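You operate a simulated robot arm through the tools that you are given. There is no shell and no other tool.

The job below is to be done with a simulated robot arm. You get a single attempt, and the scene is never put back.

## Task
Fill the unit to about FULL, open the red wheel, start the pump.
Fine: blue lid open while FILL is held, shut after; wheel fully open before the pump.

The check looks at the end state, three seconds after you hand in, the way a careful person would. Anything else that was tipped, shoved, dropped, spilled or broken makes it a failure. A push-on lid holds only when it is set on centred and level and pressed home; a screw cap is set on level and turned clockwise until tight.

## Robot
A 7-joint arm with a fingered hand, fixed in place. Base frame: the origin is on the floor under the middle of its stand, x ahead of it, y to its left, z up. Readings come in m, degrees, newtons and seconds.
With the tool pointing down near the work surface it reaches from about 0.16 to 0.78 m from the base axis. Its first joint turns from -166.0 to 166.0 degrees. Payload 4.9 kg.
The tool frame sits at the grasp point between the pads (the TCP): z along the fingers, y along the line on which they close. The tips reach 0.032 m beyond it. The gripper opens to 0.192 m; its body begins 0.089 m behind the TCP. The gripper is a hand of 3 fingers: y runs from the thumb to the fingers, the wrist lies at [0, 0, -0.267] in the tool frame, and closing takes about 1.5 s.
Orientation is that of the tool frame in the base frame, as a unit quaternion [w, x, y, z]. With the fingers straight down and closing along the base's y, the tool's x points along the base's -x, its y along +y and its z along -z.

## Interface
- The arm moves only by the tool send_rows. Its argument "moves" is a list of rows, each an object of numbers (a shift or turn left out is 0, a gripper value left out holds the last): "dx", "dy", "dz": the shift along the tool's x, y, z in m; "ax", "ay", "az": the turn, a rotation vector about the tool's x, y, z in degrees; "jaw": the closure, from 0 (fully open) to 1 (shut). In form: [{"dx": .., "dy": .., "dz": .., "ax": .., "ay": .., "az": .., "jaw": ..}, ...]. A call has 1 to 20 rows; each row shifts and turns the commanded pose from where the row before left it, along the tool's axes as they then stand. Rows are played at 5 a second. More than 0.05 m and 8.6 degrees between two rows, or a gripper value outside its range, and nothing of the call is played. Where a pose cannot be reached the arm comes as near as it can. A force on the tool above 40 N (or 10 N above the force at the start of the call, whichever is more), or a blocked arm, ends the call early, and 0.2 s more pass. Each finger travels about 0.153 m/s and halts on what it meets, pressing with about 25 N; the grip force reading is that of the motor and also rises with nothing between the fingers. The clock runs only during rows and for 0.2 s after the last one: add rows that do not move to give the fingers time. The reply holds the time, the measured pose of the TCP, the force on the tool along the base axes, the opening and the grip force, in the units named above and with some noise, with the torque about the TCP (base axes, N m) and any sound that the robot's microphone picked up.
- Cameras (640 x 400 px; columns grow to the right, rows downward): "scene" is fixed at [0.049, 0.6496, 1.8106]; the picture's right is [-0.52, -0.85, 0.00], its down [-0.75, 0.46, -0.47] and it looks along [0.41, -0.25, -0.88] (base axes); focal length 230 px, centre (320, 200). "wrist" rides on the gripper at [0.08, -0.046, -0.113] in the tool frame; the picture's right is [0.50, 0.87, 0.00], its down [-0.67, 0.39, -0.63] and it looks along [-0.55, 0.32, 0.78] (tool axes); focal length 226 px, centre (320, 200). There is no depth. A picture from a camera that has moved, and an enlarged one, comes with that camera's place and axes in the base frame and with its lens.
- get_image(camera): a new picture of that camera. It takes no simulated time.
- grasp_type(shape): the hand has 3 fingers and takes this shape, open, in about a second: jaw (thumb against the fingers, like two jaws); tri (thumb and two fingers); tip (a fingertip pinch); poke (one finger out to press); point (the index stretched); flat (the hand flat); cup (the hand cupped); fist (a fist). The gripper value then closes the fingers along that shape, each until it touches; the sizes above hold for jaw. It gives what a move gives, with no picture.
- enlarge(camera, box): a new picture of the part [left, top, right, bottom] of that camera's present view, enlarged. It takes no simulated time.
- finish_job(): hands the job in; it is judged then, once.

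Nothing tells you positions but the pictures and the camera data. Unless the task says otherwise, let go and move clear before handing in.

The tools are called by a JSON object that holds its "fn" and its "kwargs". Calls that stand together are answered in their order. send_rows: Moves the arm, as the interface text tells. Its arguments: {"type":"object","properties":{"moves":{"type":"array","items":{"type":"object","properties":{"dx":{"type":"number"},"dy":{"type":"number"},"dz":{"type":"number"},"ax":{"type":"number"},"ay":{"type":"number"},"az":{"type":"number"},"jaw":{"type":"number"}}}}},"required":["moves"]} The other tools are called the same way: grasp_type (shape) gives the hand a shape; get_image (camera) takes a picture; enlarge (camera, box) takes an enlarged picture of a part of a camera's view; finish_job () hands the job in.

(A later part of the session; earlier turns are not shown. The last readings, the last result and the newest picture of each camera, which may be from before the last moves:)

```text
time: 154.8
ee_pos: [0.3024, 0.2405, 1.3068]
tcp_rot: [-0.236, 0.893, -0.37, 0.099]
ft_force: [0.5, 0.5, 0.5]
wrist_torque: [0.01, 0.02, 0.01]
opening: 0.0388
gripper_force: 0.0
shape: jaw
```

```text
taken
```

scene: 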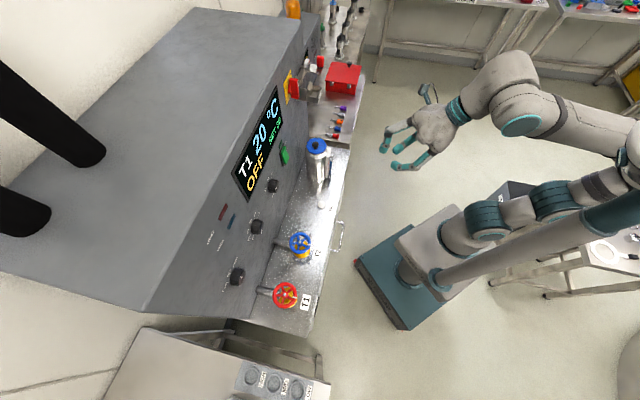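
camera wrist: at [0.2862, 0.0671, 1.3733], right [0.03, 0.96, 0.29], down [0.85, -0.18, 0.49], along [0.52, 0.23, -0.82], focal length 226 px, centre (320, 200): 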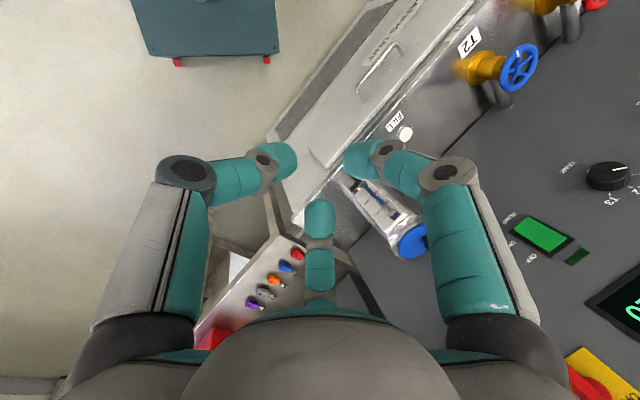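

Excellent: this is exactly the early posture, with no limits hit. Now I'll yaw +180° back.

{"fn": "send_rows", "kwargs": {"moves": [{"az": 8.5}, {"az": 8.5}, {"az": 8.5}, {"az": 8.5}, {"az": 8.5}, {"az": 8.5}, {"az": 8.5}, {"az": 8.5}, {"az": 8.5}, {"az": 8.5}, {"az": 8.5}, {"az": 8.5}, {"az": 8.5}, {"az": 8.5}, {"az": 8.5}, {"az": 8.5}, {"az": 8.5}, {"az": 8.5}, {"az": 8.5}, {}]}}

{"fn": "send_rows", "kwargs": {"moves": [{"az": 8.5}, {"az": 8.5}, {"ax": 7.5}, {"ax": 7.5}, {"ax": 7.5}, {"ax": 7.5}, {}]}}

{"fn": "get_image", "kwargs": {"camera": "scene"}}

```text
time: 159.0
ee_pos: [0.3019, 0.2389, 1.3076]
tcp_rot: [0.136, 0.222, 0.941, 0.218]
ft_force: [0.4, -0.4, -0.3]
wrist_torque: [0.0, 0.01, 0.01]
opening: 0.0385
gripper_force: 0.0
shape: jaw
```

```text
time: 160.6
ee_pos: [0.3016, 0.2397, 1.3069]
tcp_rot: [0.005, 0.372, 0.928, -0.004]
ft_force: [-0.3, -0.2, 0.1]
wrist_torque: [-0.02, 0.01, 0.03]
opening: 0.0386
gripper_force: 0.0
shape: jaw
```

```text
taken
```

scene: 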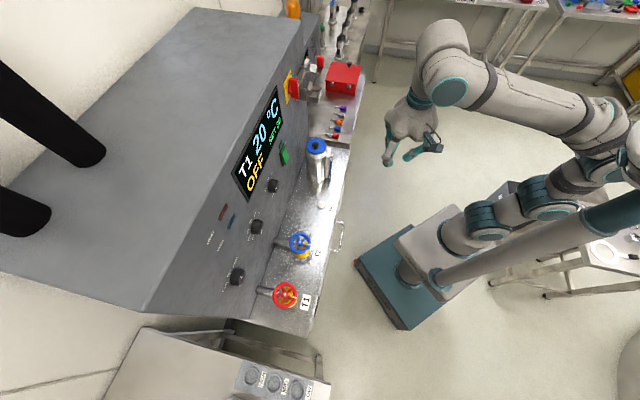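

The tool is vertical and free again. I'll open the fingers for the wheel and travel to a point in front of and above the red wheel.

{"fn": "send_rows", "kwargs": {"moves": [{"dx": 0.0348, "dy": 0.0146, "dz": 0.0147, "jaw": 0.42}, {"dx": 0.0348, "dy": 0.0146, "dz": 0.0147}, {"dx": 0.0348, "dy": 0.0146, "dz": 0.0147}, {"dx": 0.0348, "dy": 0.0146, "dz": 0.0147}, {"dx": 0.0348, "dy": 0.0146, "dz": 0.0147}, {}]}}

{"fn": "send_rows", "kwargs": {"moves": [{"dx": 0.0348, "dy": 0.0146, "dz": 0.0147}, {"dx": 0.0348, "dy": 0.0146, "dz": 0.0147}, {"dx": 0.0348, "dy": 0.0146, "dz": 0.0147}, {"dx": 0.0348, "dy": 0.0146, "dz": 0.0147}, {"dx": 0.0348, "dy": 0.0146, "dz": 0.0147}, {}]}}

{"fn": "get_image", "kwargs": {"camera": "scene"}}

{"fn": "get_image", "kwargs": {"camera": "wrist"}}

```text
time: 162.0
ee_pos: [0.2269, 0.4114, 1.2298]
tcp_rot: [0.006, 0.374, 0.928, -0.004]
ft_force: [0.2, 0.2, 0.6]
wrist_torque: [-0.02, -0.01, -0.03]
opening: 0.1109
gripper_force: 0.0
shape: jaw
```

```text
time: 163.4
ee_pos: [0.1529, 0.5852, 1.155]
tcp_rot: [0.005, 0.373, 0.928, -0.005]
ft_force: [0.9, -0.6, 0.0]
wrist_torque: [-0.06, 0.0, -0.02]
opening: 0.1111
gripper_force: 0.2
shape: jaw
```

```text
taken
```

scene: 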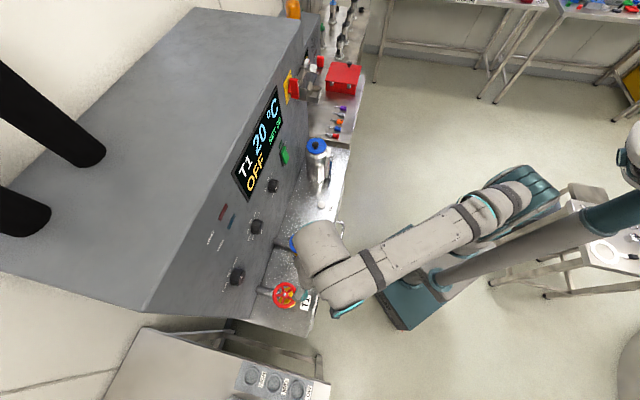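

```text
taken
camera wrist: at [0.062, 0.6087, 1.2662], right [0.24, 0.97, -0.01], down [0.75, -0.18, 0.64], along [0.62, -0.16, -0.77], focal length 226 px, centre (320, 200)
```

wrist: 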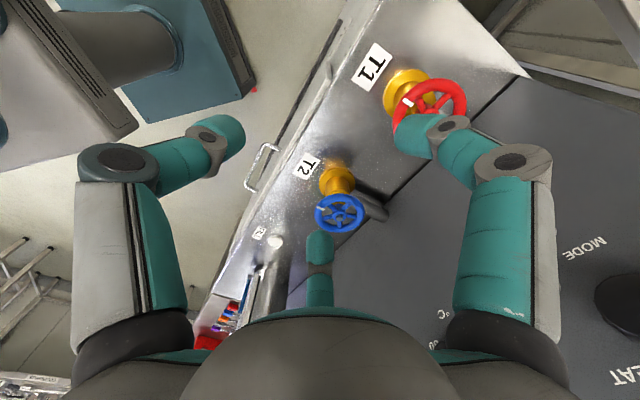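

I'm in front of and above the red wheel. I'll measure the wheel hub from this close view.

{"fn": "enlarge", "kwargs": {"camera": "wrist", "box": [340, 30, 540, 160]}}

{"fn": "enlarge", "kwargs": {"camera": "scene", "box": [250, 265, 330, 325]}}

```text
3.08 times, centred on (440, 95) of wrist
camera zoom: at [0.062, 0.6087, 1.2662], right [0.24, 0.97, -0.01], down [0.75, -0.18, 0.64], along [0.62, -0.16, -0.77], focal length 696 px, centre (-49, 523)
```

zoom: 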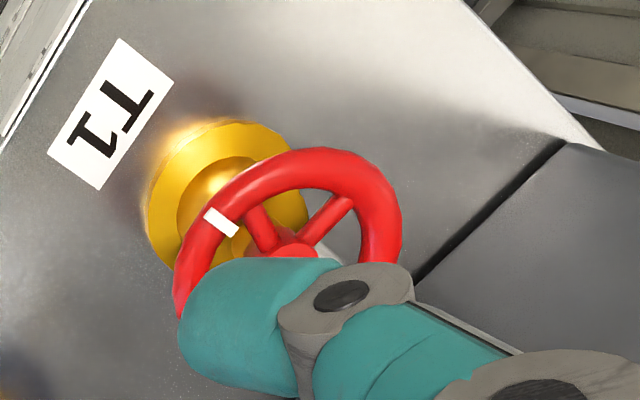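

```text
6.67 times, centred on (290, 295) of scene
camera zoom: at [0.049, 0.6496, 1.8106], right [-0.52, -0.85, 0.0], down [-0.75, 0.46, -0.47], along [0.41, -0.25, -0.88], focal length 1535 px, centre (520, -433)
```

zoom: 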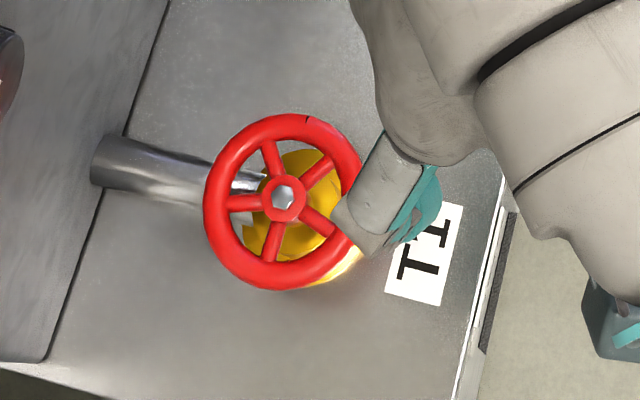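

The hub estimate is confirmed at about (0.180, 0.7035). I'll move over the wheel at a safe height.

{"fn": "send_rows", "kwargs": {"moves": [{"dx": 0.0125, "dy": 0.0208, "dz": 0.012}, {"dx": 0.0125, "dy": 0.0208, "dz": 0.012}, {"dx": 0.0125, "dy": 0.0208, "dz": 0.012}, {"dx": 0.0125, "dy": 0.0208, "dz": 0.012}, {"dx": 0.0123, "dy": 0.021, "dz": 0.012}, {}]}}

{"fn": "get_image", "kwargs": {"camera": "wrist"}}

{"fn": "enlarge", "kwargs": {"camera": "scene", "box": [210, 220, 370, 340]}}

```text
time: 164.8
ee_pos: [0.1807, 0.7014, 1.0937]
tcp_rot: [0.007, 0.373, 0.928, -0.005]
ft_force: [0.0, -1.2, -0.1]
wrist_torque: [-0.01, 0.01, -0.01]
opening: 0.1107
gripper_force: 0.2
shape: jaw
```

```text
taken
camera wrist: at [0.0899, 0.7242, 1.2041], right [0.24, 0.97, -0.01], down [0.75, -0.18, 0.64], along [0.62, -0.16, -0.77], focal length 226 px, centre (320, 200)
```

wrist: 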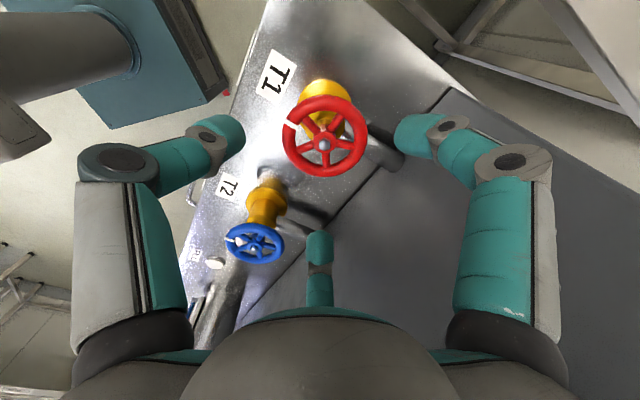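

```text
3.33 times, centred on (290, 280) of scene
camera zoom: at [0.049, 0.6496, 1.8106], right [-0.52, -0.85, 0.0], down [-0.75, 0.46, -0.47], along [0.41, -0.25, -0.88], focal length 767 px, centre (420, -67)
```

zoom: 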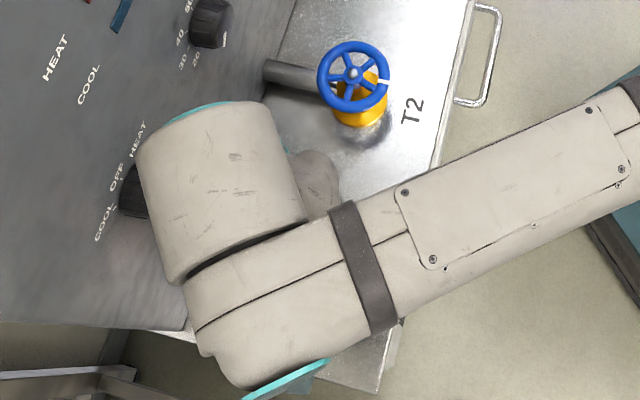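

The wheel is well centred in view. I'll zoom to measure the hub and rim precisely.

{"fn": "enlarge", "kwargs": {"camera": "wrist", "box": [240, 80, 420, 200]}}

```text
3.33 times, centred on (330, 140) of wrist
camera zoom: at [0.0899, 0.7242, 1.2041], right [0.24, 0.97, -0.01], down [0.75, -0.18, 0.64], along [0.62, -0.16, -0.77], focal length 754 px, centre (287, 400)
```

zoom: 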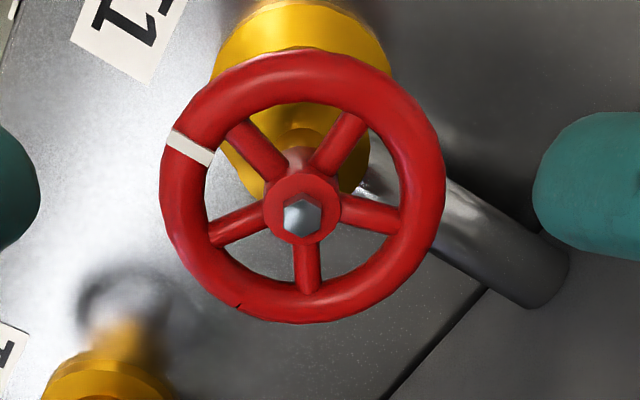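

The rim is about 88 mm across, centred near (0.182, 0.705), with rim height about 1.00. At this height I'll first test how far the hand can yaw counter-clockwise.

{"fn": "send_rows", "kwargs": {"moves": [{"dx": 0.002, "dy": 0.0036}, {"az": -8}, {"az": -8}, {"az": -8}, {"az": -8}, {"az": -8}, {"az": -8}, {"az": -8}, {"az": -8}, {"az": -8}, {"az": -8}, {"az": -8}, {"az": -8}, {"az": -8}, {"az": -8}, {"az": -8}, {"az": -8}, {"az": -8}, {}]}}

{"fn": "get_image", "kwargs": {"camera": "wrist"}}

```text
time: 168.8
ee_pos: [0.1837, 0.7059, 1.0925]
tcp_rot: [0.002, 0.721, -0.693, 0.007]
ft_force: [0.1, -0.4, 0.4]
wrist_torque: [-0.01, -0.02, 0.0]
opening: 0.111
gripper_force: 0.1
shape: jaw
```

```text
taken
camera wrist: at [0.2295, 0.6293, 1.2059], right [-0.84, -0.53, 0.0], down [-0.42, 0.66, 0.62], along [-0.33, 0.52, -0.79], focal length 226 px, centre (320, 200)
```

wrist: 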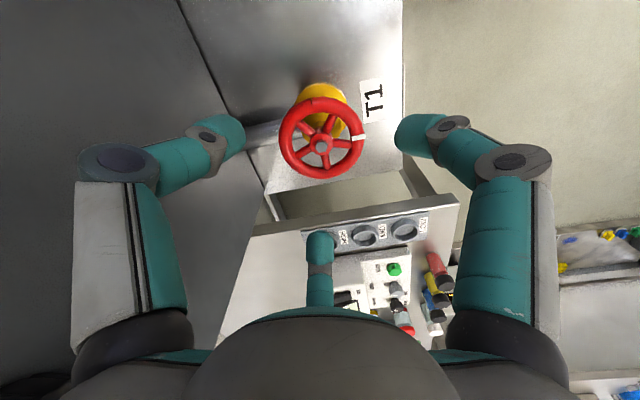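

The full yaw range works. This second viewpoint also lets me pin down the rim height, so I'll zoom in.

{"fn": "enlarge", "kwargs": {"camera": "wrist", "box": [240, 80, 420, 200]}}

```text
3.33 times, centred on (330, 140) of wrist
camera zoom: at [0.2295, 0.6293, 1.2059], right [-0.84, -0.53, 0.0], down [-0.42, 0.66, 0.62], along [-0.33, 0.52, -0.79], focal length 754 px, centre (287, 400)
```

zoom: 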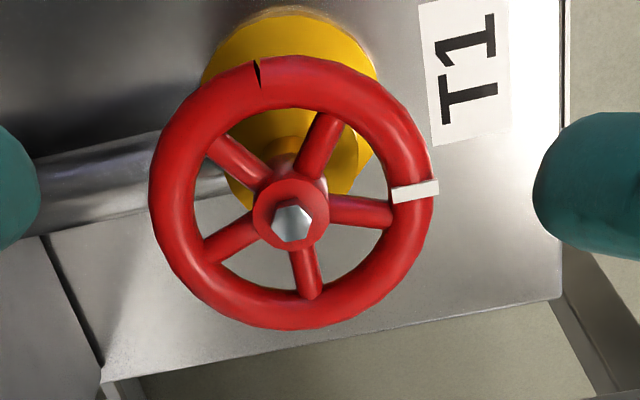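

Now I have it precisely: wheel axis at (0.179, 0.7065), rim z≈0.990, nut top z≈1.011. I'll yaw back clockwise to the start of a stroke and centre the hand.

{"fn": "send_rows", "kwargs": {"moves": [{"dy": 0.0047, "dx": -0.0008}, {"az": 8}, {"az": 8}, {"az": 8}, {"az": 8}, {"az": 8}, {"az": 8}, {"az": 8}, {"az": 8}, {"az": 8}, {"az": 8}, {"az": 8}, {"az": 8}, {"az": 8}, {"az": 8}, {"az": 8}, {"az": 8}, {"az": 8}, {"az": 8}, {}]}}

{"fn": "get_image", "kwargs": {"camera": "wrist"}}

```text
time: 173.0
ee_pos: [0.177, 0.7058, 1.0923]
tcp_rot: [0.007, 0.438, 0.899, -0.005]
ft_force: [-0.7, -1.0, -0.2]
wrist_torque: [-0.07, -0.02, 0.05]
opening: 0.1105
gripper_force: 0.0
shape: jaw
```

```text
taken
camera wrist: at [0.0904, 0.7415, 1.2033], right [0.37, 0.93, -0.01], down [0.71, -0.28, 0.64], along [0.59, -0.25, -0.77], focal length 226 px, centre (320, 200)
```

wrist: 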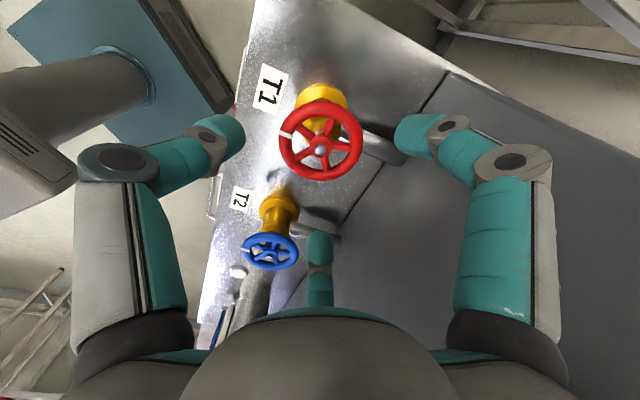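

Centred within 2 mm. I'll descend with the fingers open around the wheel, first most of the way.

{"fn": "send_rows", "kwargs": {"moves": [{"dx": -0.0007, "dy": 0.002}, {"dz": 0.015}, {"dz": 0.015}, {"dz": 0.015}, {"dz": 0.015}, {}]}}

{"fn": "get_image", "kwargs": {"camera": "wrist"}}

```text
time: 174.4
ee_pos: [0.1806, 0.7058, 1.0326]
tcp_rot: [0.007, 0.437, 0.899, -0.005]
ft_force: [-1.1, -0.5, 0.4]
wrist_torque: [-0.04, 0.02, 0.01]
opening: 0.111
gripper_force: 0.1
shape: jaw
```

```text
taken
camera wrist: at [0.0935, 0.7417, 1.1434], right [0.37, 0.93, -0.01], down [0.72, -0.28, 0.64], along [0.59, -0.24, -0.77], focal length 226 px, centre (320, 200)
```

wrist: 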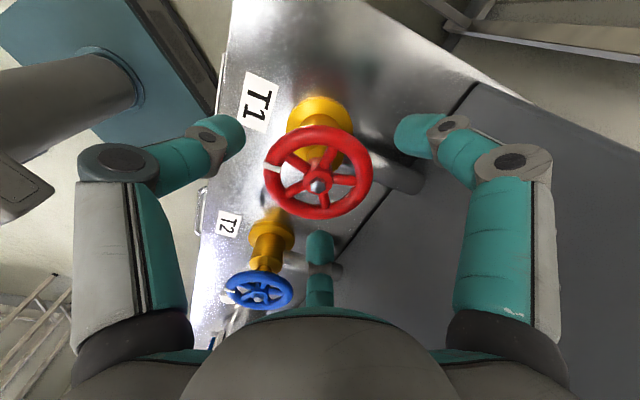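

It's well centred between the fingers. Now down another 20 mm so the fingertips reach just below the rim.

{"fn": "send_rows", "kwargs": {"moves": [{"dx": 0.0, "dy": -0.001, "dz": 0.01}, {"dz": 0.01}, {}]}}

{"fn": "get_image", "kwargs": {"camera": "wrist"}}

```text
time: 175.2
ee_pos: [0.1796, 0.7046, 1.0129]
tcp_rot: [0.007, 0.436, 0.9, -0.003]
ft_force: [0.1, -0.3, 0.3]
wrist_torque: [0.01, 0.03, -0.02]
opening: 0.111
gripper_force: 0.0
shape: jaw
```

```text
taken
camera wrist: at [0.0927, 0.7403, 1.1237], right [0.37, 0.93, -0.01], down [0.72, -0.28, 0.64], along [0.59, -0.24, -0.77], focal length 226 px, centre (320, 200)
```

wrist: 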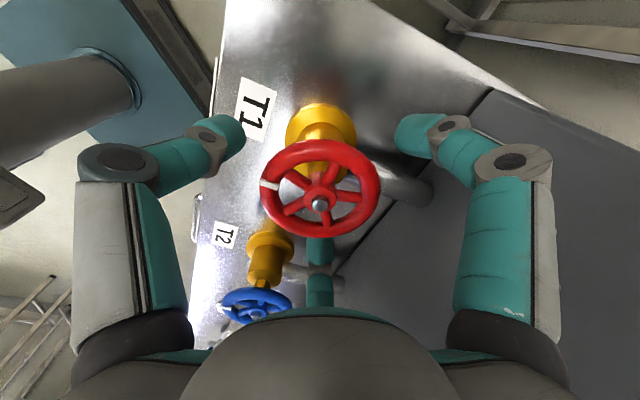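

The alignment looks good. Closing the three fingers on the rim.

{"fn": "send_rows", "kwargs": {"moves": [{"jaw": 0.55}, {"jaw": 1.0}, {}, {}, {}, {}]}}

{"fn": "get_image", "kwargs": {"camera": "wrist"}}

```text
time: 176.6
ee_pos: [0.18, 0.7041, 1.0106]
tcp_rot: [0.006, 0.436, 0.9, -0.006]
ft_force: [-1.5, -1.3, -17.7]
wrist_torque: [-0.25, 0.23, -0.03]
opening: 0.0677
gripper_force: 25.3
shape: jaw
```

```text
taken
camera wrist: at [0.0925, 0.7403, 1.1216], right [0.37, 0.93, -0.01], down [0.72, -0.28, 0.64], along [0.59, -0.25, -0.77], focal length 226 px, centre (320, 200)
```

wrist: 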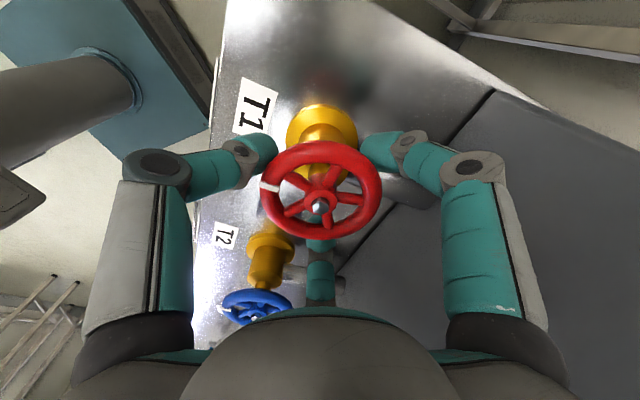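

The fingertips caged the rim from below (25 N grip, with some downward pull). I'll try turning counter-clockwise a little.

{"fn": "send_rows", "kwargs": {"moves": [{"az": -5}, {"az": -5}, {"az": -5}, {}]}}

{"fn": "enlarge", "kwargs": {"camera": "wrist", "box": [220, 110, 420, 250]}}

```text
time: 177.6
ee_pos: [0.1789, 0.7045, 1.0106]
tcp_rot: [0.006, 0.314, 0.949, -0.008]
ft_force: [-2.8, -4.7, -24.2]
wrist_torque: [-0.36, 0.17, -0.01]
opening: 0.0672
gripper_force: 24.6
shape: jaw
```

```text
2.86 times, centred on (320, 180) of wrist
camera zoom: at [0.0867, 0.717, 1.1223], right [0.12, 0.99, -0.02], down [0.77, -0.08, 0.64], along [0.63, -0.09, -0.77], focal length 646 px, centre (320, 257)
```

zoom: 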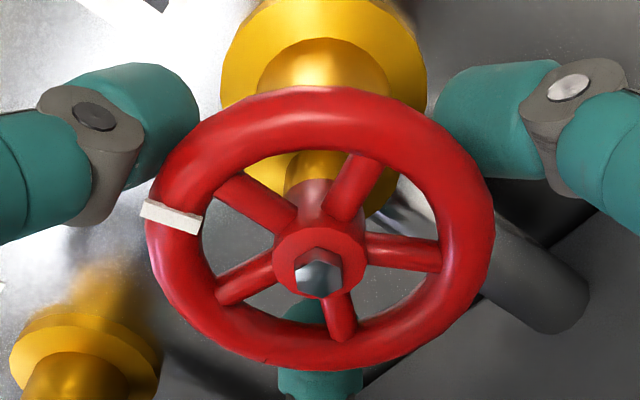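

The white mark moved counter-clockwise with little torque, so the wheel turns. I'll continue this stroke.

{"fn": "send_rows", "kwargs": {"moves": [{"az": -7}, {"az": -7}, {"az": -7}, {"az": -7}, {"az": -7}, {"az": -7}, {"az": -7}, {"az": -7}, {"az": -7}, {}]}}

{"fn": "enlarge", "kwargs": {"camera": "wrist", "box": [220, 110, 420, 250]}}

```text
time: 179.8
ee_pos: [0.1794, 0.7051, 1.0109]
tcp_rot: [0.002, -0.228, 0.974, -0.01]
ft_force: [3.6, -13.3, -24.5]
wrist_torque: [-0.33, -0.48, 0.01]
opening: 0.0666
gripper_force: 24.6
shape: jaw
```

```text
2.86 times, centred on (320, 180) of wrist
camera zoom: at [0.1274, 0.6302, 1.1243], right [-0.83, 0.55, -0.02], down [0.43, 0.66, 0.62], along [0.36, 0.51, -0.78], focal length 646 px, centre (320, 257)
```

zoom: 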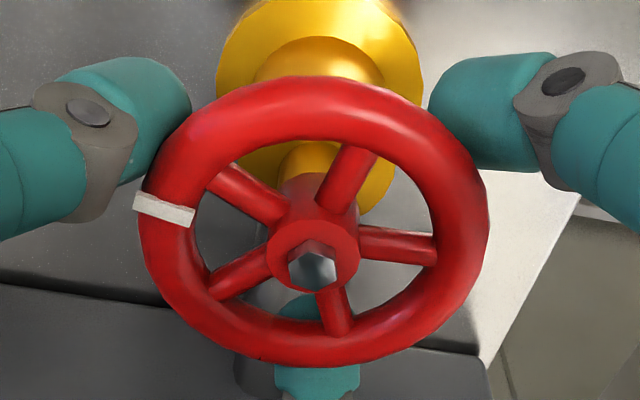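

The wheel follows the hand exactly, 78° so far. I'll continue to the end of this stroke.

{"fn": "send_rows", "kwargs": {"moves": [{"az": -7}, {"az": -7}, {"az": -7}, {"az": -7}, {"az": -7}, {"az": -7}, {"az": -7}, {"az": -7}, {"az": -7}, {"az": -7}, {}]}}

{"fn": "enlarge", "kwargs": {"camera": "wrist", "box": [220, 110, 420, 250]}}

```text
time: 182.2
ee_pos: [0.1796, 0.7051, 1.012]
tcp_rot: [0.003, 0.745, -0.667, 0.008]
ft_force: [12.0, -9.7, -25.9]
wrist_torque: [0.36, -0.59, 0.02]
opening: 0.0659
gripper_force: 24.3
shape: jaw
```

```text
2.86 times, centred on (320, 180) of wrist
camera zoom: at [0.2328, 0.6322, 1.125], right [-0.81, -0.59, 0.0], down [-0.46, 0.63, 0.62], along [-0.37, 0.5, -0.79], focal length 646 px, centre (320, 257)
```

zoom: 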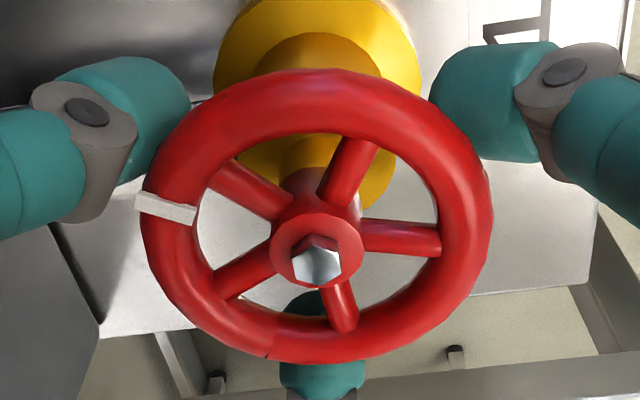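

That stroke turned the wheel about 140° with almost no torque, so it's not at its stop yet. I'll release, swing back and regrip.

{"fn": "send_rows", "kwargs": {"moves": [{"jaw": 0.42}, {}, {}, {}, {}]}}

{"fn": "send_rows", "kwargs": {"moves": [{"az": 7.5}, {"az": 7.5}, {"az": 7.5}, {"az": 7.5}, {"az": 7.5}, {"az": 7.5}, {"az": 7.5}, {"az": 7.5}, {"az": 7.5}, {"az": 7.5}, {"az": 7.5}, {"az": 7.5}, {"az": 7.5}, {"az": 7.5}, {"az": 7.5}, {"az": 7.5}, {"az": 7.5}, {"az": 7.5}, {"az": 7.5}, {}]}}

{"fn": "enlarge", "kwargs": {"camera": "wrist", "box": [220, 110, 420, 250]}}

```text
time: 183.4
ee_pos: [0.1792, 0.7046, 1.0131]
tcp_rot: [0.002, 0.744, -0.668, 0.007]
ft_force: [0.1, -1.0, 0.3]
wrist_torque: [0.03, 0.02, -0.02]
opening: 0.1106
gripper_force: 0.1
shape: jaw
```

```text
time: 187.6
ee_pos: [0.1787, 0.7049, 1.0129]
tcp_rot: [0.007, 0.394, 0.919, -0.005]
ft_force: [-0.5, -0.1, -0.2]
wrist_torque: [-0.01, 0.0, 0.0]
opening: 0.1107
gripper_force: 0.0
shape: jaw
```

```text
2.86 times, centred on (320, 180) of wrist
camera zoom: at [0.09, 0.7321, 1.1237], right [0.28, 0.96, -0.01], down [0.74, -0.21, 0.64], along [0.61, -0.19, -0.77], focal length 646 px, centre (320, 257)
```

zoom: 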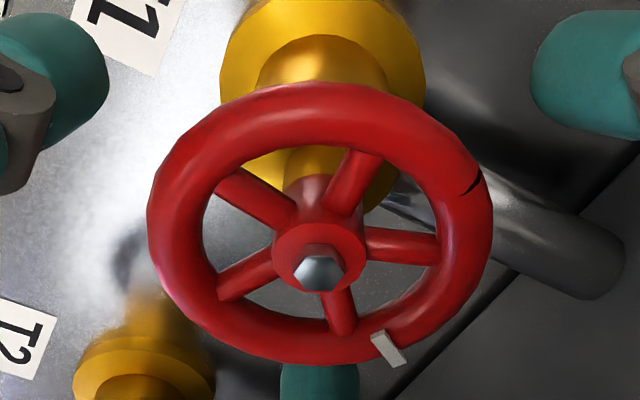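

The mark confirms about 125° of turn. Second stroke: grip and turn again.

{"fn": "send_rows", "kwargs": {"moves": [{"jaw": 0.55}, {"jaw": 1.0}, {}, {}, {}, {"az": -7}, {"az": -7}, {"az": -7}, {"az": -7}, {"az": -7}, {"az": -7}, {"az": -7}, {"az": -7}, {"az": -7}, {"az": -7}, {}]}}

{"fn": "send_rows", "kwargs": {"moves": [{"az": -7}, {"az": -7}, {"az": -7}, {"az": -7}, {"az": -7}, {"az": -7}, {"az": -7}, {"az": -7}, {"az": -7}, {"az": -7}, {}]}}

{"fn": "enlarge", "kwargs": {"camera": "wrist", "box": [220, 110, 420, 250]}}

```text
time: 191.0
ee_pos: [0.1803, 0.7057, 1.0104]
tcp_rot: [0.002, -0.206, 0.979, -0.008]
ft_force: [1.9, -11.2, -25.0]
wrist_torque: [-0.33, -0.49, 0.0]
opening: 0.0665
gripper_force: 24.9
shape: jaw
```

```text
time: 193.4
ee_pos: [0.1797, 0.705, 1.0096]
tcp_rot: [0.004, 0.73, -0.683, 0.009]
ft_force: [9.0, -3.6, -32.9]
wrist_torque: [-0.17, -0.14, -1.22]
opening: 0.0639
gripper_force: 25.1
shape: jaw
```

```text
2.86 times, centred on (320, 180) of wrist
camera zoom: at [0.2295, 0.6306, 1.1229], right [-0.83, -0.56, 0.0], down [-0.44, 0.66, 0.62], along [-0.35, 0.51, -0.79], focal length 646 px, centre (320, 257)
```

zoom: 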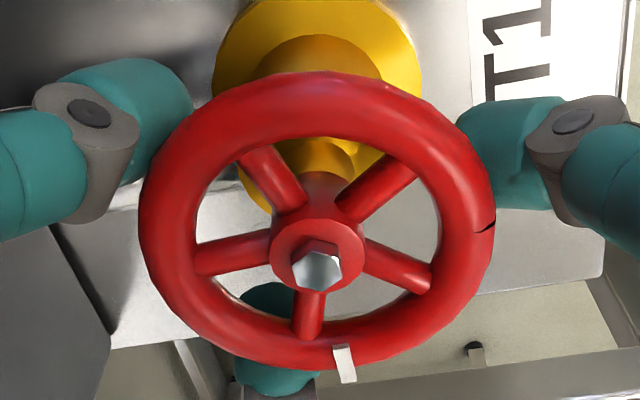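

Torque rose to 1.2 N·m and the mark lagged the hand, so the wheel seems to have met its stop after about 270° in total. I'll release, back up a little, regrip and push again to confirm it is fully open.

{"fn": "send_rows", "kwargs": {"moves": [{"jaw": 0.42}, {}, {}, {}, {"az": 8}, {"az": 8}, {"az": 8}, {"az": 8}, {"az": 8}, {"az": 8}, {"az": 8}, {}]}}

{"fn": "enlarge", "kwargs": {"camera": "wrist", "box": [220, 110, 420, 250]}}

{"fn": "send_rows", "kwargs": {"moves": [{"jaw": 0.55}, {"jaw": 1.0}, {}, {}, {}, {}]}}

{"fn": "enlarge", "kwargs": {"camera": "wrist", "box": [220, 110, 420, 250]}}

{"fn": "send_rows", "kwargs": {"moves": [{"az": -5}, {"az": -5}, {"az": -5}, {}]}}

{"fn": "enlarge", "kwargs": {"camera": "wrist", "box": [220, 110, 420, 250]}}

```text
time: 196.0
ee_pos: [0.1791, 0.7042, 1.0136]
tcp_rot: [0.001, -0.322, 0.947, -0.007]
ft_force: [0.8, -0.6, -0.9]
wrist_torque: [-0.02, -0.03, 0.0]
opening: 0.1105
gripper_force: 0.0
shape: jaw
```

```text
2.86 times, centred on (320, 180) of wrist
camera zoom: at [0.1428, 0.6217, 1.1263], right [-0.92, 0.38, -0.01], down [0.29, 0.73, 0.62], along [0.25, 0.57, -0.78], focal length 646 px, centre (320, 257)
```

zoom: 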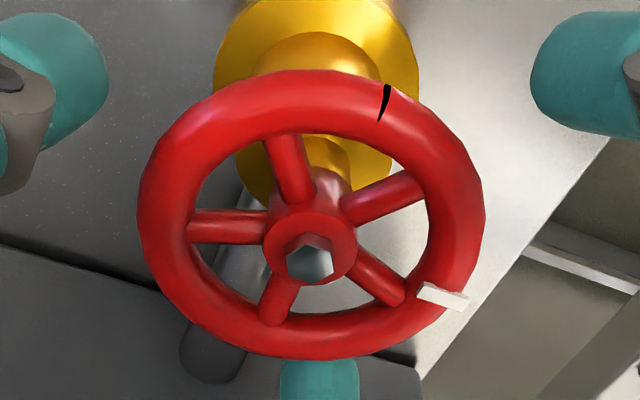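

```text
time: 197.4
ee_pos: [0.1796, 0.7047, 1.0121]
tcp_rot: [0.0, -0.322, 0.947, -0.009]
ft_force: [2.0, -2.6, -16.2]
wrist_torque: [-0.36, -0.23, 0.0]
opening: 0.0698
gripper_force: 25.4
shape: jaw
```

```text
2.86 times, centred on (320, 180) of wrist
camera zoom: at [0.1431, 0.6216, 1.1246], right [-0.93, 0.38, -0.01], down [0.29, 0.73, 0.62], along [0.24, 0.57, -0.78], focal length 646 px, centre (320, 257)
```

zoom: 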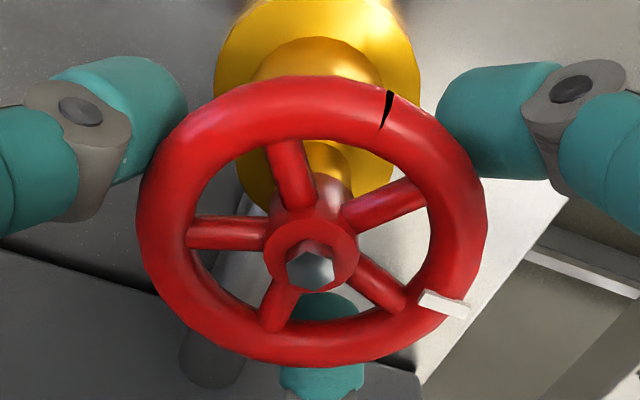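

```text
time: 198.4
ee_pos: [0.1794, 0.7038, 1.01]
tcp_rot: [-0.001, -0.445, 0.896, -0.009]
ft_force: [-3.1, -4.7, -30.4]
wrist_torque: [-0.19, 0.13, -1.07]
opening: 0.0672
gripper_force: 25.3
shape: jaw
```

```text
2.86 times, centred on (320, 180) of wrist
camera zoom: at [0.1663, 0.6153, 1.1235], right [-0.99, 0.13, -0.01], down [0.09, 0.78, 0.62], along [0.08, 0.61, -0.79], focal length 646 px, centre (320, 257)
```

zoom: 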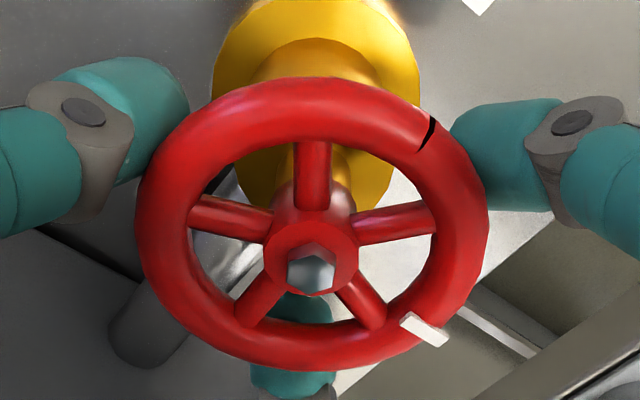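

The mark stayed put while the hand pushed with over 1 N·m, so the red wheel is fully open at its stop. I'll release and rise straight up.

{"fn": "send_rows", "kwargs": {"moves": [{"jaw": 0.42}, {}, {}, {}, {}, {"dz": -0.015}, {"dz": -0.015}, {"dz": -0.015}, {"dz": -0.015}, {"dz": -0.015}, {}]}}

{"fn": "get_image", "kwargs": {"camera": "wrist"}}

```text
time: 200.8
ee_pos: [0.1775, 0.7066, 1.0872]
tcp_rot: [0.0, -0.444, 0.896, -0.008]
ft_force: [0.0, -0.6, 0.2]
wrist_torque: [0.0, -0.02, 0.0]
opening: 0.1105
gripper_force: 0.1
shape: jaw
```

```text
taken
camera wrist: at [0.1657, 0.6164, 1.201], right [-0.99, 0.13, -0.01], down [0.09, 0.78, 0.62], along [0.09, 0.62, -0.78], focal length 226 px, centre (320, 200)
```

wrist: 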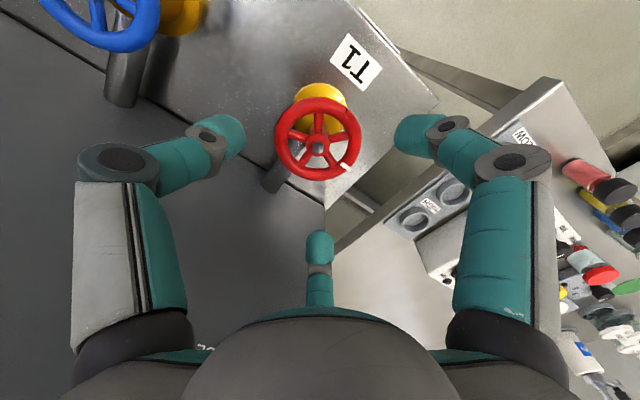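

The wheel is fully open. Now the pump rocker at about (0.541, 0.490, 1.198); its lower ON end must be pressed. I'll go back along the known-good path, close the hand and yaw to face the panel.

{"fn": "send_rows", "kwargs": {"moves": [{"dx": 0.0279, "dy": -0.0135, "dz": -0.017}, {"dx": 0.0279, "dy": -0.0135, "dz": -0.017}, {"dx": 0.0279, "dy": -0.0135, "dz": -0.017}, {"dx": 0.0278, "dy": -0.0135, "dz": -0.0168}, {"dx": 0.0187, "dy": -0.0328, "dz": -0.015}, {"dx": 0.0187, "dy": -0.0328, "dz": -0.015}, {"dx": 0.0187, "dy": -0.0328, "dz": -0.015}, {"dx": 0.0187, "dy": -0.0328, "dz": -0.015}, {"dx": 0.0187, "dy": -0.0328, "dz": -0.0148}, {"jaw": 1.0}, {}]}}

{"fn": "send_rows", "kwargs": {"moves": [{"az": 8.15}, {"az": 8.15}, {"az": 8.15}, {"az": 8.15}, {"az": 8.15}, {"az": 8.15}, {"az": 8.15}, {"az": 8.15}, {"az": 8.15}, {"az": 8.15}, {"az": 8.15}, {"az": 8.05}, {}]}}

{"fn": "get_image", "kwargs": {"camera": "scene"}}

```text
time: 203.2
ee_pos: [0.2272, 0.4119, 1.2373]
tcp_rot: [0.0, -0.443, 0.896, -0.008]
ft_force: [-0.2, 0.8, -0.2]
wrist_torque: [0.0, -0.02, -0.03]
opening: 0.0001
gripper_force: 15.3
shape: jaw
```

```text
time: 206.0
ee_pos: [0.2275, 0.4126, 1.2358]
tcp_rot: [0.007, 0.384, 0.923, -0.005]
ft_force: [-0.2, 0.1, 1.3]
wrist_torque: [0.01, 0.0, 0.02]
opening: 0.0001
gripper_force: 24.6
shape: jaw
```

```text
taken
```

scene: 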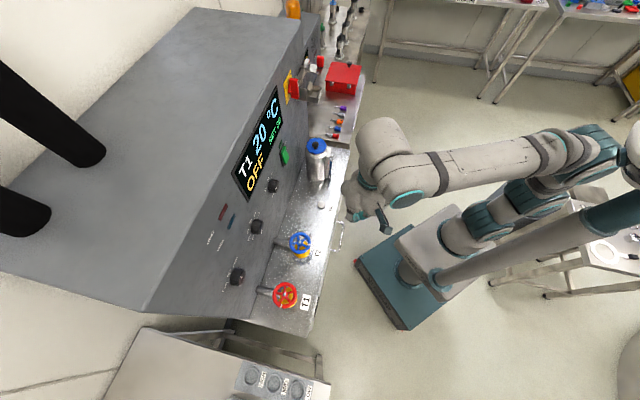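

The posture is good and the wheel mark has clearly moved. I'll verify the wheel in the scene view, shift right and start tilting towards the panel.

{"fn": "send_rows", "kwargs": {"moves": [{"dx": -0.0318, "dy": -0.0105, "dz": -0.004}, {"dx": -0.0318, "dy": -0.0105, "dz": -0.004}, {"dx": -0.0318, "dy": -0.0105, "dz": -0.004}, {"dx": -0.0318, "dy": -0.0105, "dz": -0.004}, {"dx": -0.0318, "dy": -0.0105, "dz": -0.004}, {}]}}

{"fn": "send_rows", "kwargs": {"moves": [{"ax": -7.5}, {"ax": -7.5}, {"ax": -7.5}, {"ax": -7.5}, {"ax": -7.5}, {"ax": -7.5}, {}]}}

{"fn": "enlarge", "kwargs": {"camera": "scene", "box": [230, 220, 350, 320]}}

{"fn": "get_image", "kwargs": {"camera": "wrist"}}

```text
time: 207.4
ee_pos: [0.302, 0.2638, 1.2586]
tcp_rot: [0.005, 0.383, 0.924, -0.005]
ft_force: [0.2, -0.1, -0.9]
wrist_torque: [0.04, -0.03, 0.0]
opening: 0.0
gripper_force: 25.3
shape: jaw
```

```text
time: 209.0
ee_pos: [0.3026, 0.2636, 1.2584]
tcp_rot: [0.151, 0.351, 0.855, 0.35]
ft_force: [0.3, 0.9, 0.0]
wrist_torque: [0.04, -0.02, -0.03]
opening: 0.0001
gripper_force: 25.0
shape: jaw
```

```text
4.00 times, centred on (290, 270) of scene
camera zoom: at [0.049, 0.6496, 1.8106], right [-0.52, -0.85, 0.0], down [-0.75, 0.46, -0.47], along [0.41, -0.25, -0.88], focal length 921 px, centre (440, -80)
```

zoom: 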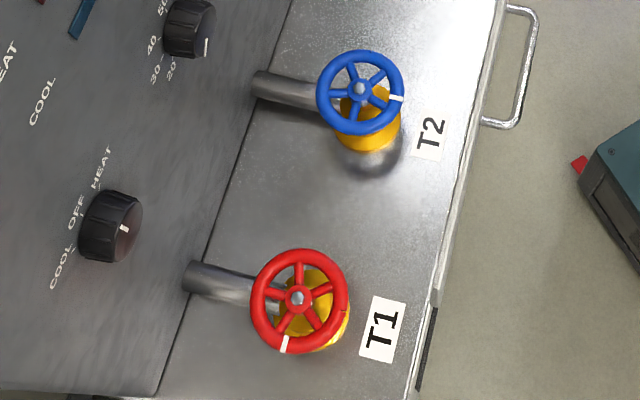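

```text
taken
camera wrist: at [0.1651, 0.2407, 1.303], right [0.07, 0.79, 0.6], down [0.35, -0.59, 0.73], along [0.93, 0.16, -0.32], focal length 226 px, centre (320, 200)
```

wrist: 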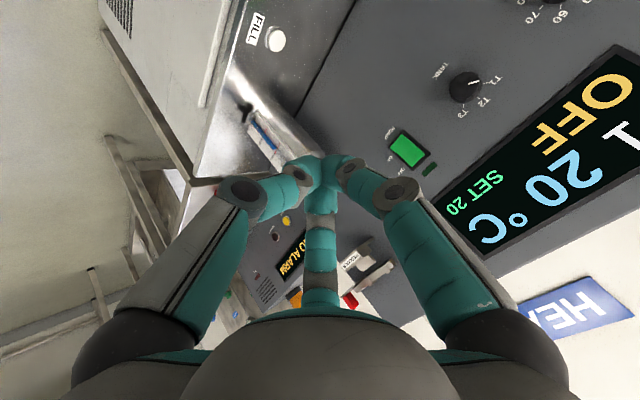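

The red wheel mark has gone 270° counter-clockwise to its stop. The hand is tilted 45° towards the panel. I'll tilt 15° more and measure the rocker from here.

{"fn": "send_rows", "kwargs": {"moves": [{"ax": -7.5}, {"ax": -7.5}, {}]}}

{"fn": "get_image", "kwargs": {"camera": "wrist"}}

{"fn": "enlarge", "kwargs": {"camera": "wrist", "box": [350, 90, 510, 200]}}

{"fn": "enlarge", "kwargs": {"camera": "scene", "box": [260, 130, 310, 180]}}

```text
time: 209.8
ee_pos: [0.302, 0.2639, 1.2574]
tcp_rot: [0.196, 0.328, 0.802, 0.458]
ft_force: [-0.5, 0.3, 0.2]
wrist_torque: [0.03, -0.02, 0.01]
opening: 0.0001
gripper_force: 24.8
shape: jaw
```

```text
taken
camera wrist: at [0.1593, 0.2347, 1.2721], right [-0.05, 0.67, 0.74], down [0.22, -0.72, 0.66], along [0.97, 0.2, -0.11], focal length 226 px, centre (320, 200)
```

wrist: 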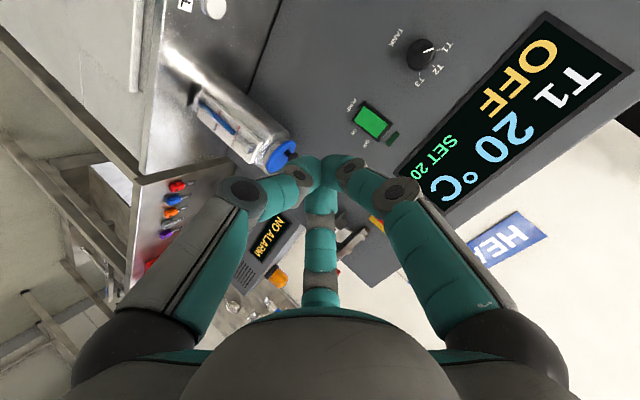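

```text
3.64 times, centred on (430, 145) of wrist
camera zoom: at [0.1593, 0.2347, 1.2721], right [-0.05, 0.67, 0.74], down [0.22, -0.72, 0.66], along [0.97, 0.2, -0.11], focal length 822 px, centre (-80, 400)
```

zoom: 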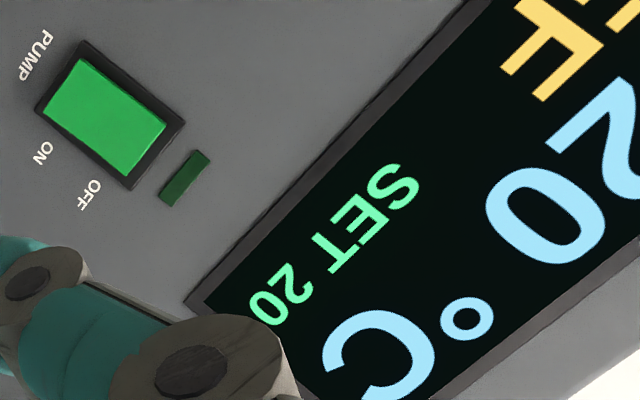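

```text
8.00 times, centred on (285, 155) of scene
camera zoom: at [0.049, 0.6496, 1.8106], right [-0.52, -0.85, 0.0], down [-0.75, 0.46, -0.47], along [0.41, -0.25, -0.88], focal length 1842 px, centre (600, 560)
```

zoom: 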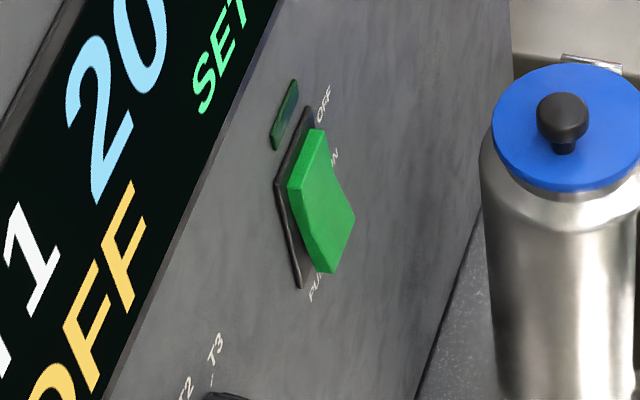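

The rocker's protruding lower (ON) edge is at about (0.5325, 0.4855, 1.1735). I'll move to a standoff about 5 cm in front of the ON half.

{"fn": "send_rows", "kwargs": {"moves": [{"dx": -0.0008, "dy": 0.0113, "dz": 0.039}, {"dx": -0.0008, "dy": 0.0113, "dz": 0.039}, {"dx": -0.0008, "dy": 0.0113, "dz": 0.039}, {}]}}

{"fn": "send_rows", "kwargs": {"moves": [{"dx": -0.0008, "dy": 0.0113, "dz": 0.039}, {"dx": -0.0009, "dy": 0.0113, "dz": 0.039}, {"dx": -0.0009, "dy": 0.0112, "dz": 0.0392}, {}]}}

{"fn": "get_image", "kwargs": {"camera": "wrist"}}

{"fn": "enlarge", "kwargs": {"camera": "scene", "box": [260, 110, 380, 190]}}

```text
time: 210.8
ee_pos: [0.3872, 0.348, 1.2285]
tcp_rot: [0.196, 0.329, 0.802, 0.458]
ft_force: [0.1, -0.6, 0.6]
wrist_torque: [0.07, 0.0, -0.02]
opening: 0.0
gripper_force: 24.7
shape: jaw
```

```text
time: 211.8
ee_pos: [0.4747, 0.4253, 1.1979]
tcp_rot: [0.196, 0.328, 0.803, 0.458]
ft_force: [-0.3, 0.3, -0.1]
wrist_torque: [0.02, 0.0, 0.0]
opening: 0.0
gripper_force: 25.4
shape: jaw
```

```text
taken
camera wrist: at [0.3333, 0.3963, 1.2133], right [-0.05, 0.67, 0.74], down [0.22, -0.72, 0.66], along [0.97, 0.2, -0.11], focal length 226 px, centre (320, 200)
```

wrist: 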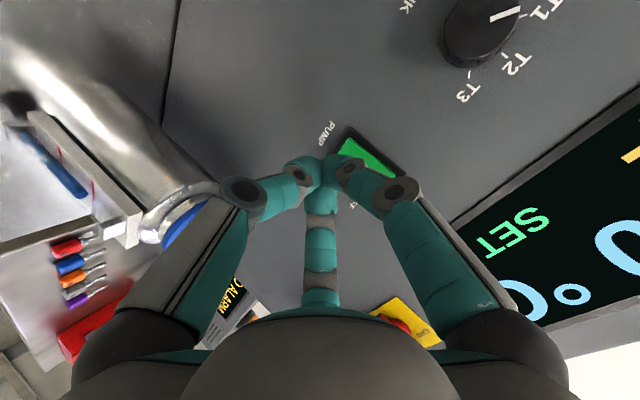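

```text
5.00 times, centred on (320, 150) of scene
camera zoom: at [0.049, 0.6496, 1.8106], right [-0.52, -0.85, 0.0], down [-0.75, 0.46, -0.47], along [0.41, -0.25, -0.88], focal length 1151 px, centre (320, 450)
```

zoom: 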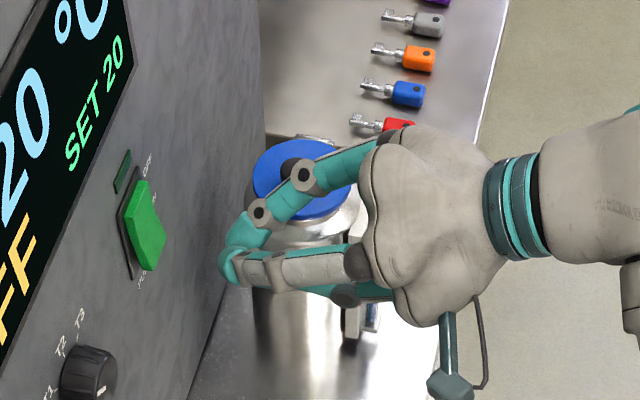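

The tip lines up with the lower half of the rocker (s≈-0.035, z≈1.18). I'll advance straight towards the panel, slowly near contact.

{"fn": "send_rows", "kwargs": {"moves": [{"dy": 0.0067, "dz": 0.0115}, {"dy": 0.0067, "dz": 0.0115}, {"dy": 0.0067, "dz": 0.0115}, {}]}}

{"fn": "enlarge", "kwargs": {"camera": "scene", "box": [260, 130, 330, 180]}}

{"fn": "enlarge", "kwargs": {"camera": "wrist", "box": [260, 80, 440, 220]}}

```text
time: 212.8
ee_pos: [0.5024, 0.4547, 1.1978]
tcp_rot: [0.196, 0.328, 0.803, 0.457]
ft_force: [0.2, 0.3, -0.1]
wrist_torque: [0.02, 0.0, 0.0]
opening: 0.0001
gripper_force: 24.8
shape: jaw
```

```text
8.00 times, centred on (295, 155) of scene
camera zoom: at [0.049, 0.6496, 1.8106], right [-0.52, -0.85, 0.0], down [-0.75, 0.46, -0.47], along [0.41, -0.25, -0.88], focal length 1842 px, centre (520, 560)
```

zoom: 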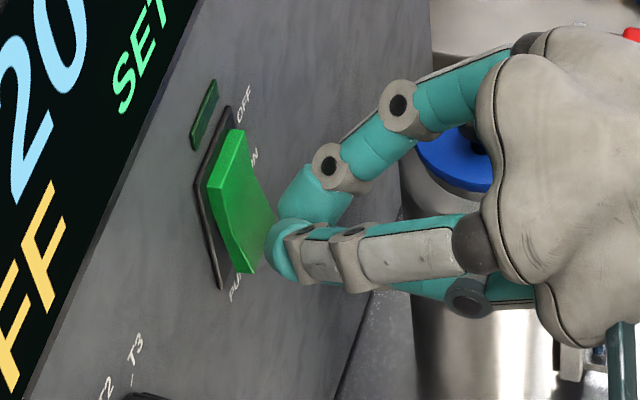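

```text
2.86 times, centred on (350, 150) of wrist
camera zoom: at [0.3599, 0.4256, 1.2136], right [-0.05, 0.67, 0.74], down [0.22, -0.72, 0.66], along [0.97, 0.2, -0.11], focal length 646 px, centre (234, 343)
```

zoom: 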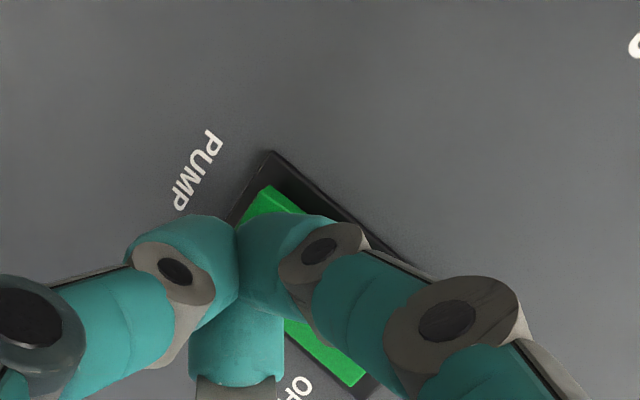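

The tip is over the lower ON half, about 5 mm to the right of centre. I'll correct that and press in with small steps.

{"fn": "send_rows", "kwargs": {"moves": [{"dx": 0.004}, {"dy": 0.0015, "dz": 0.0026}, {"dy": 0.0015, "dz": 0.0026}, {"dy": 0.0015, "dz": 0.0026}, {}]}}

{"fn": "enlarge", "kwargs": {"camera": "scene", "box": [260, 130, 330, 180]}}

```text
time: 214.0
ee_pos: [0.5047, 0.4645, 1.1995]
tcp_rot: [0.197, 0.329, 0.802, 0.458]
ft_force: [0.3, -0.4, 0.8]
wrist_torque: [-0.04, 0.02, 0.01]
opening: 0.0
gripper_force: 24.8
shape: jaw
```

```text
8.00 times, centred on (295, 155) of scene
camera zoom: at [0.049, 0.6496, 1.8106], right [-0.52, -0.85, 0.0], down [-0.75, 0.46, -0.47], along [0.41, -0.25, -0.88], focal length 1842 px, centre (520, 560)
```

zoom: 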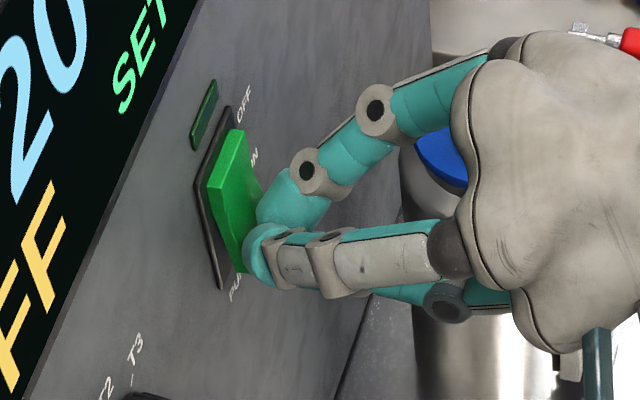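

No contact yet. A few more millimetres.

{"fn": "send_rows", "kwargs": {"moves": [{"dy": 0.0015, "dz": 0.0026}, {"dy": 0.0015, "dz": 0.0026}, {"dy": 0.0015, "dz": 0.0026}]}}

{"fn": "enlarge", "kwargs": {"camera": "scene", "box": [240, 100, 330, 180]}}

```text
time: 214.8
ee_pos: [0.509, 0.4682, 1.1977]
tcp_rot: [0.197, 0.33, 0.803, 0.456]
ft_force: [-21.7, -19.9, 3.6]
wrist_torque: [-0.16, 0.18, 0.06]
opening: 0.0
gripper_force: 25.2
shape: jaw
stopped in row 3: the force on the tool passed its limit at 42 N (the readings are from after the stop); the commanded pose is now the measured one
```

```text
5.00 times, centred on (285, 140) of scene
camera zoom: at [0.049, 0.6496, 1.8106], right [-0.52, -0.85, 0.0], down [-0.75, 0.46, -0.47], along [0.41, -0.25, -0.88], focal length 1151 px, centre (495, 500)
```

zoom: 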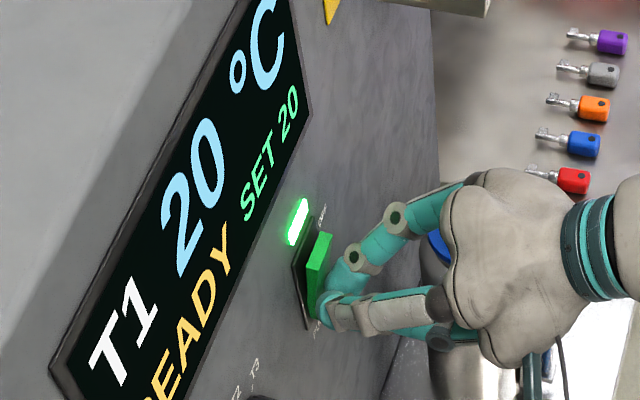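

The pump indicator is lit bright green and the display now reads READY. I'll back straight away from the rocker.

{"fn": "send_rows", "kwargs": {"moves": [{"dy": -0.0025, "dz": -0.0043}, {"dy": -0.005, "dz": -0.0086}, {"dy": -0.0067, "dz": -0.0115}, {"dy": -0.0067, "dz": -0.0115}, {"dy": -0.0067, "dz": -0.0115}, {"dy": -0.0067, "dz": -0.0115}, {}]}}

{"fn": "get_image", "kwargs": {"camera": "scene"}}

{"fn": "enlarge", "kwargs": {"camera": "scene", "box": [230, 80, 350, 210]}}

```text
time: 216.4
ee_pos: [0.4627, 0.4201, 1.1976]
tcp_rot: [0.197, 0.329, 0.803, 0.457]
ft_force: [0.2, 1.0, 0.7]
wrist_torque: [0.0, -0.01, 0.0]
opening: 0.0001
gripper_force: 25.2
shape: jaw
```

```text
taken
```

scene: 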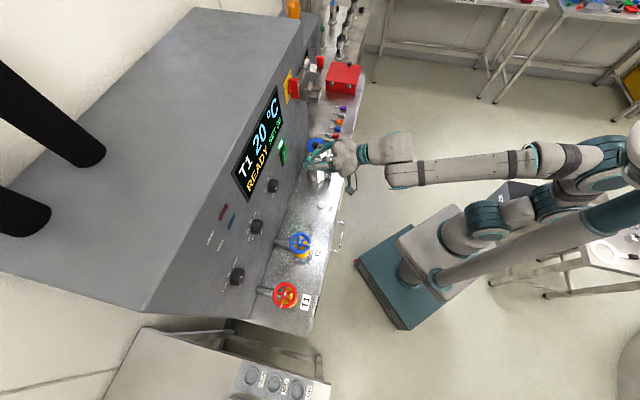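

```text
3.08 times, centred on (290, 145) of scene
camera zoom: at [0.049, 0.6496, 1.8106], right [-0.52, -0.85, 0.0], down [-0.75, 0.46, -0.47], along [0.41, -0.25, -0.88], focal length 708 px, centre (412, 369)
```

zoom: 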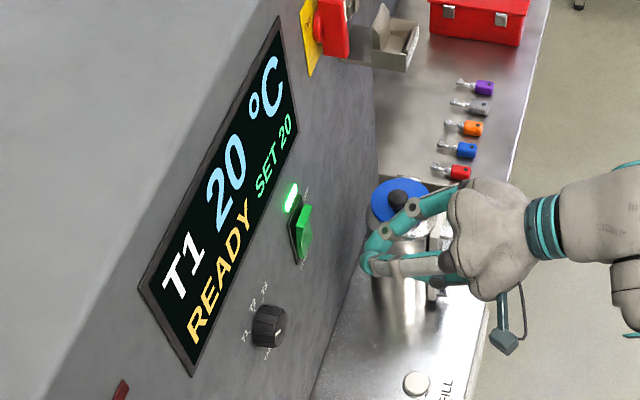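

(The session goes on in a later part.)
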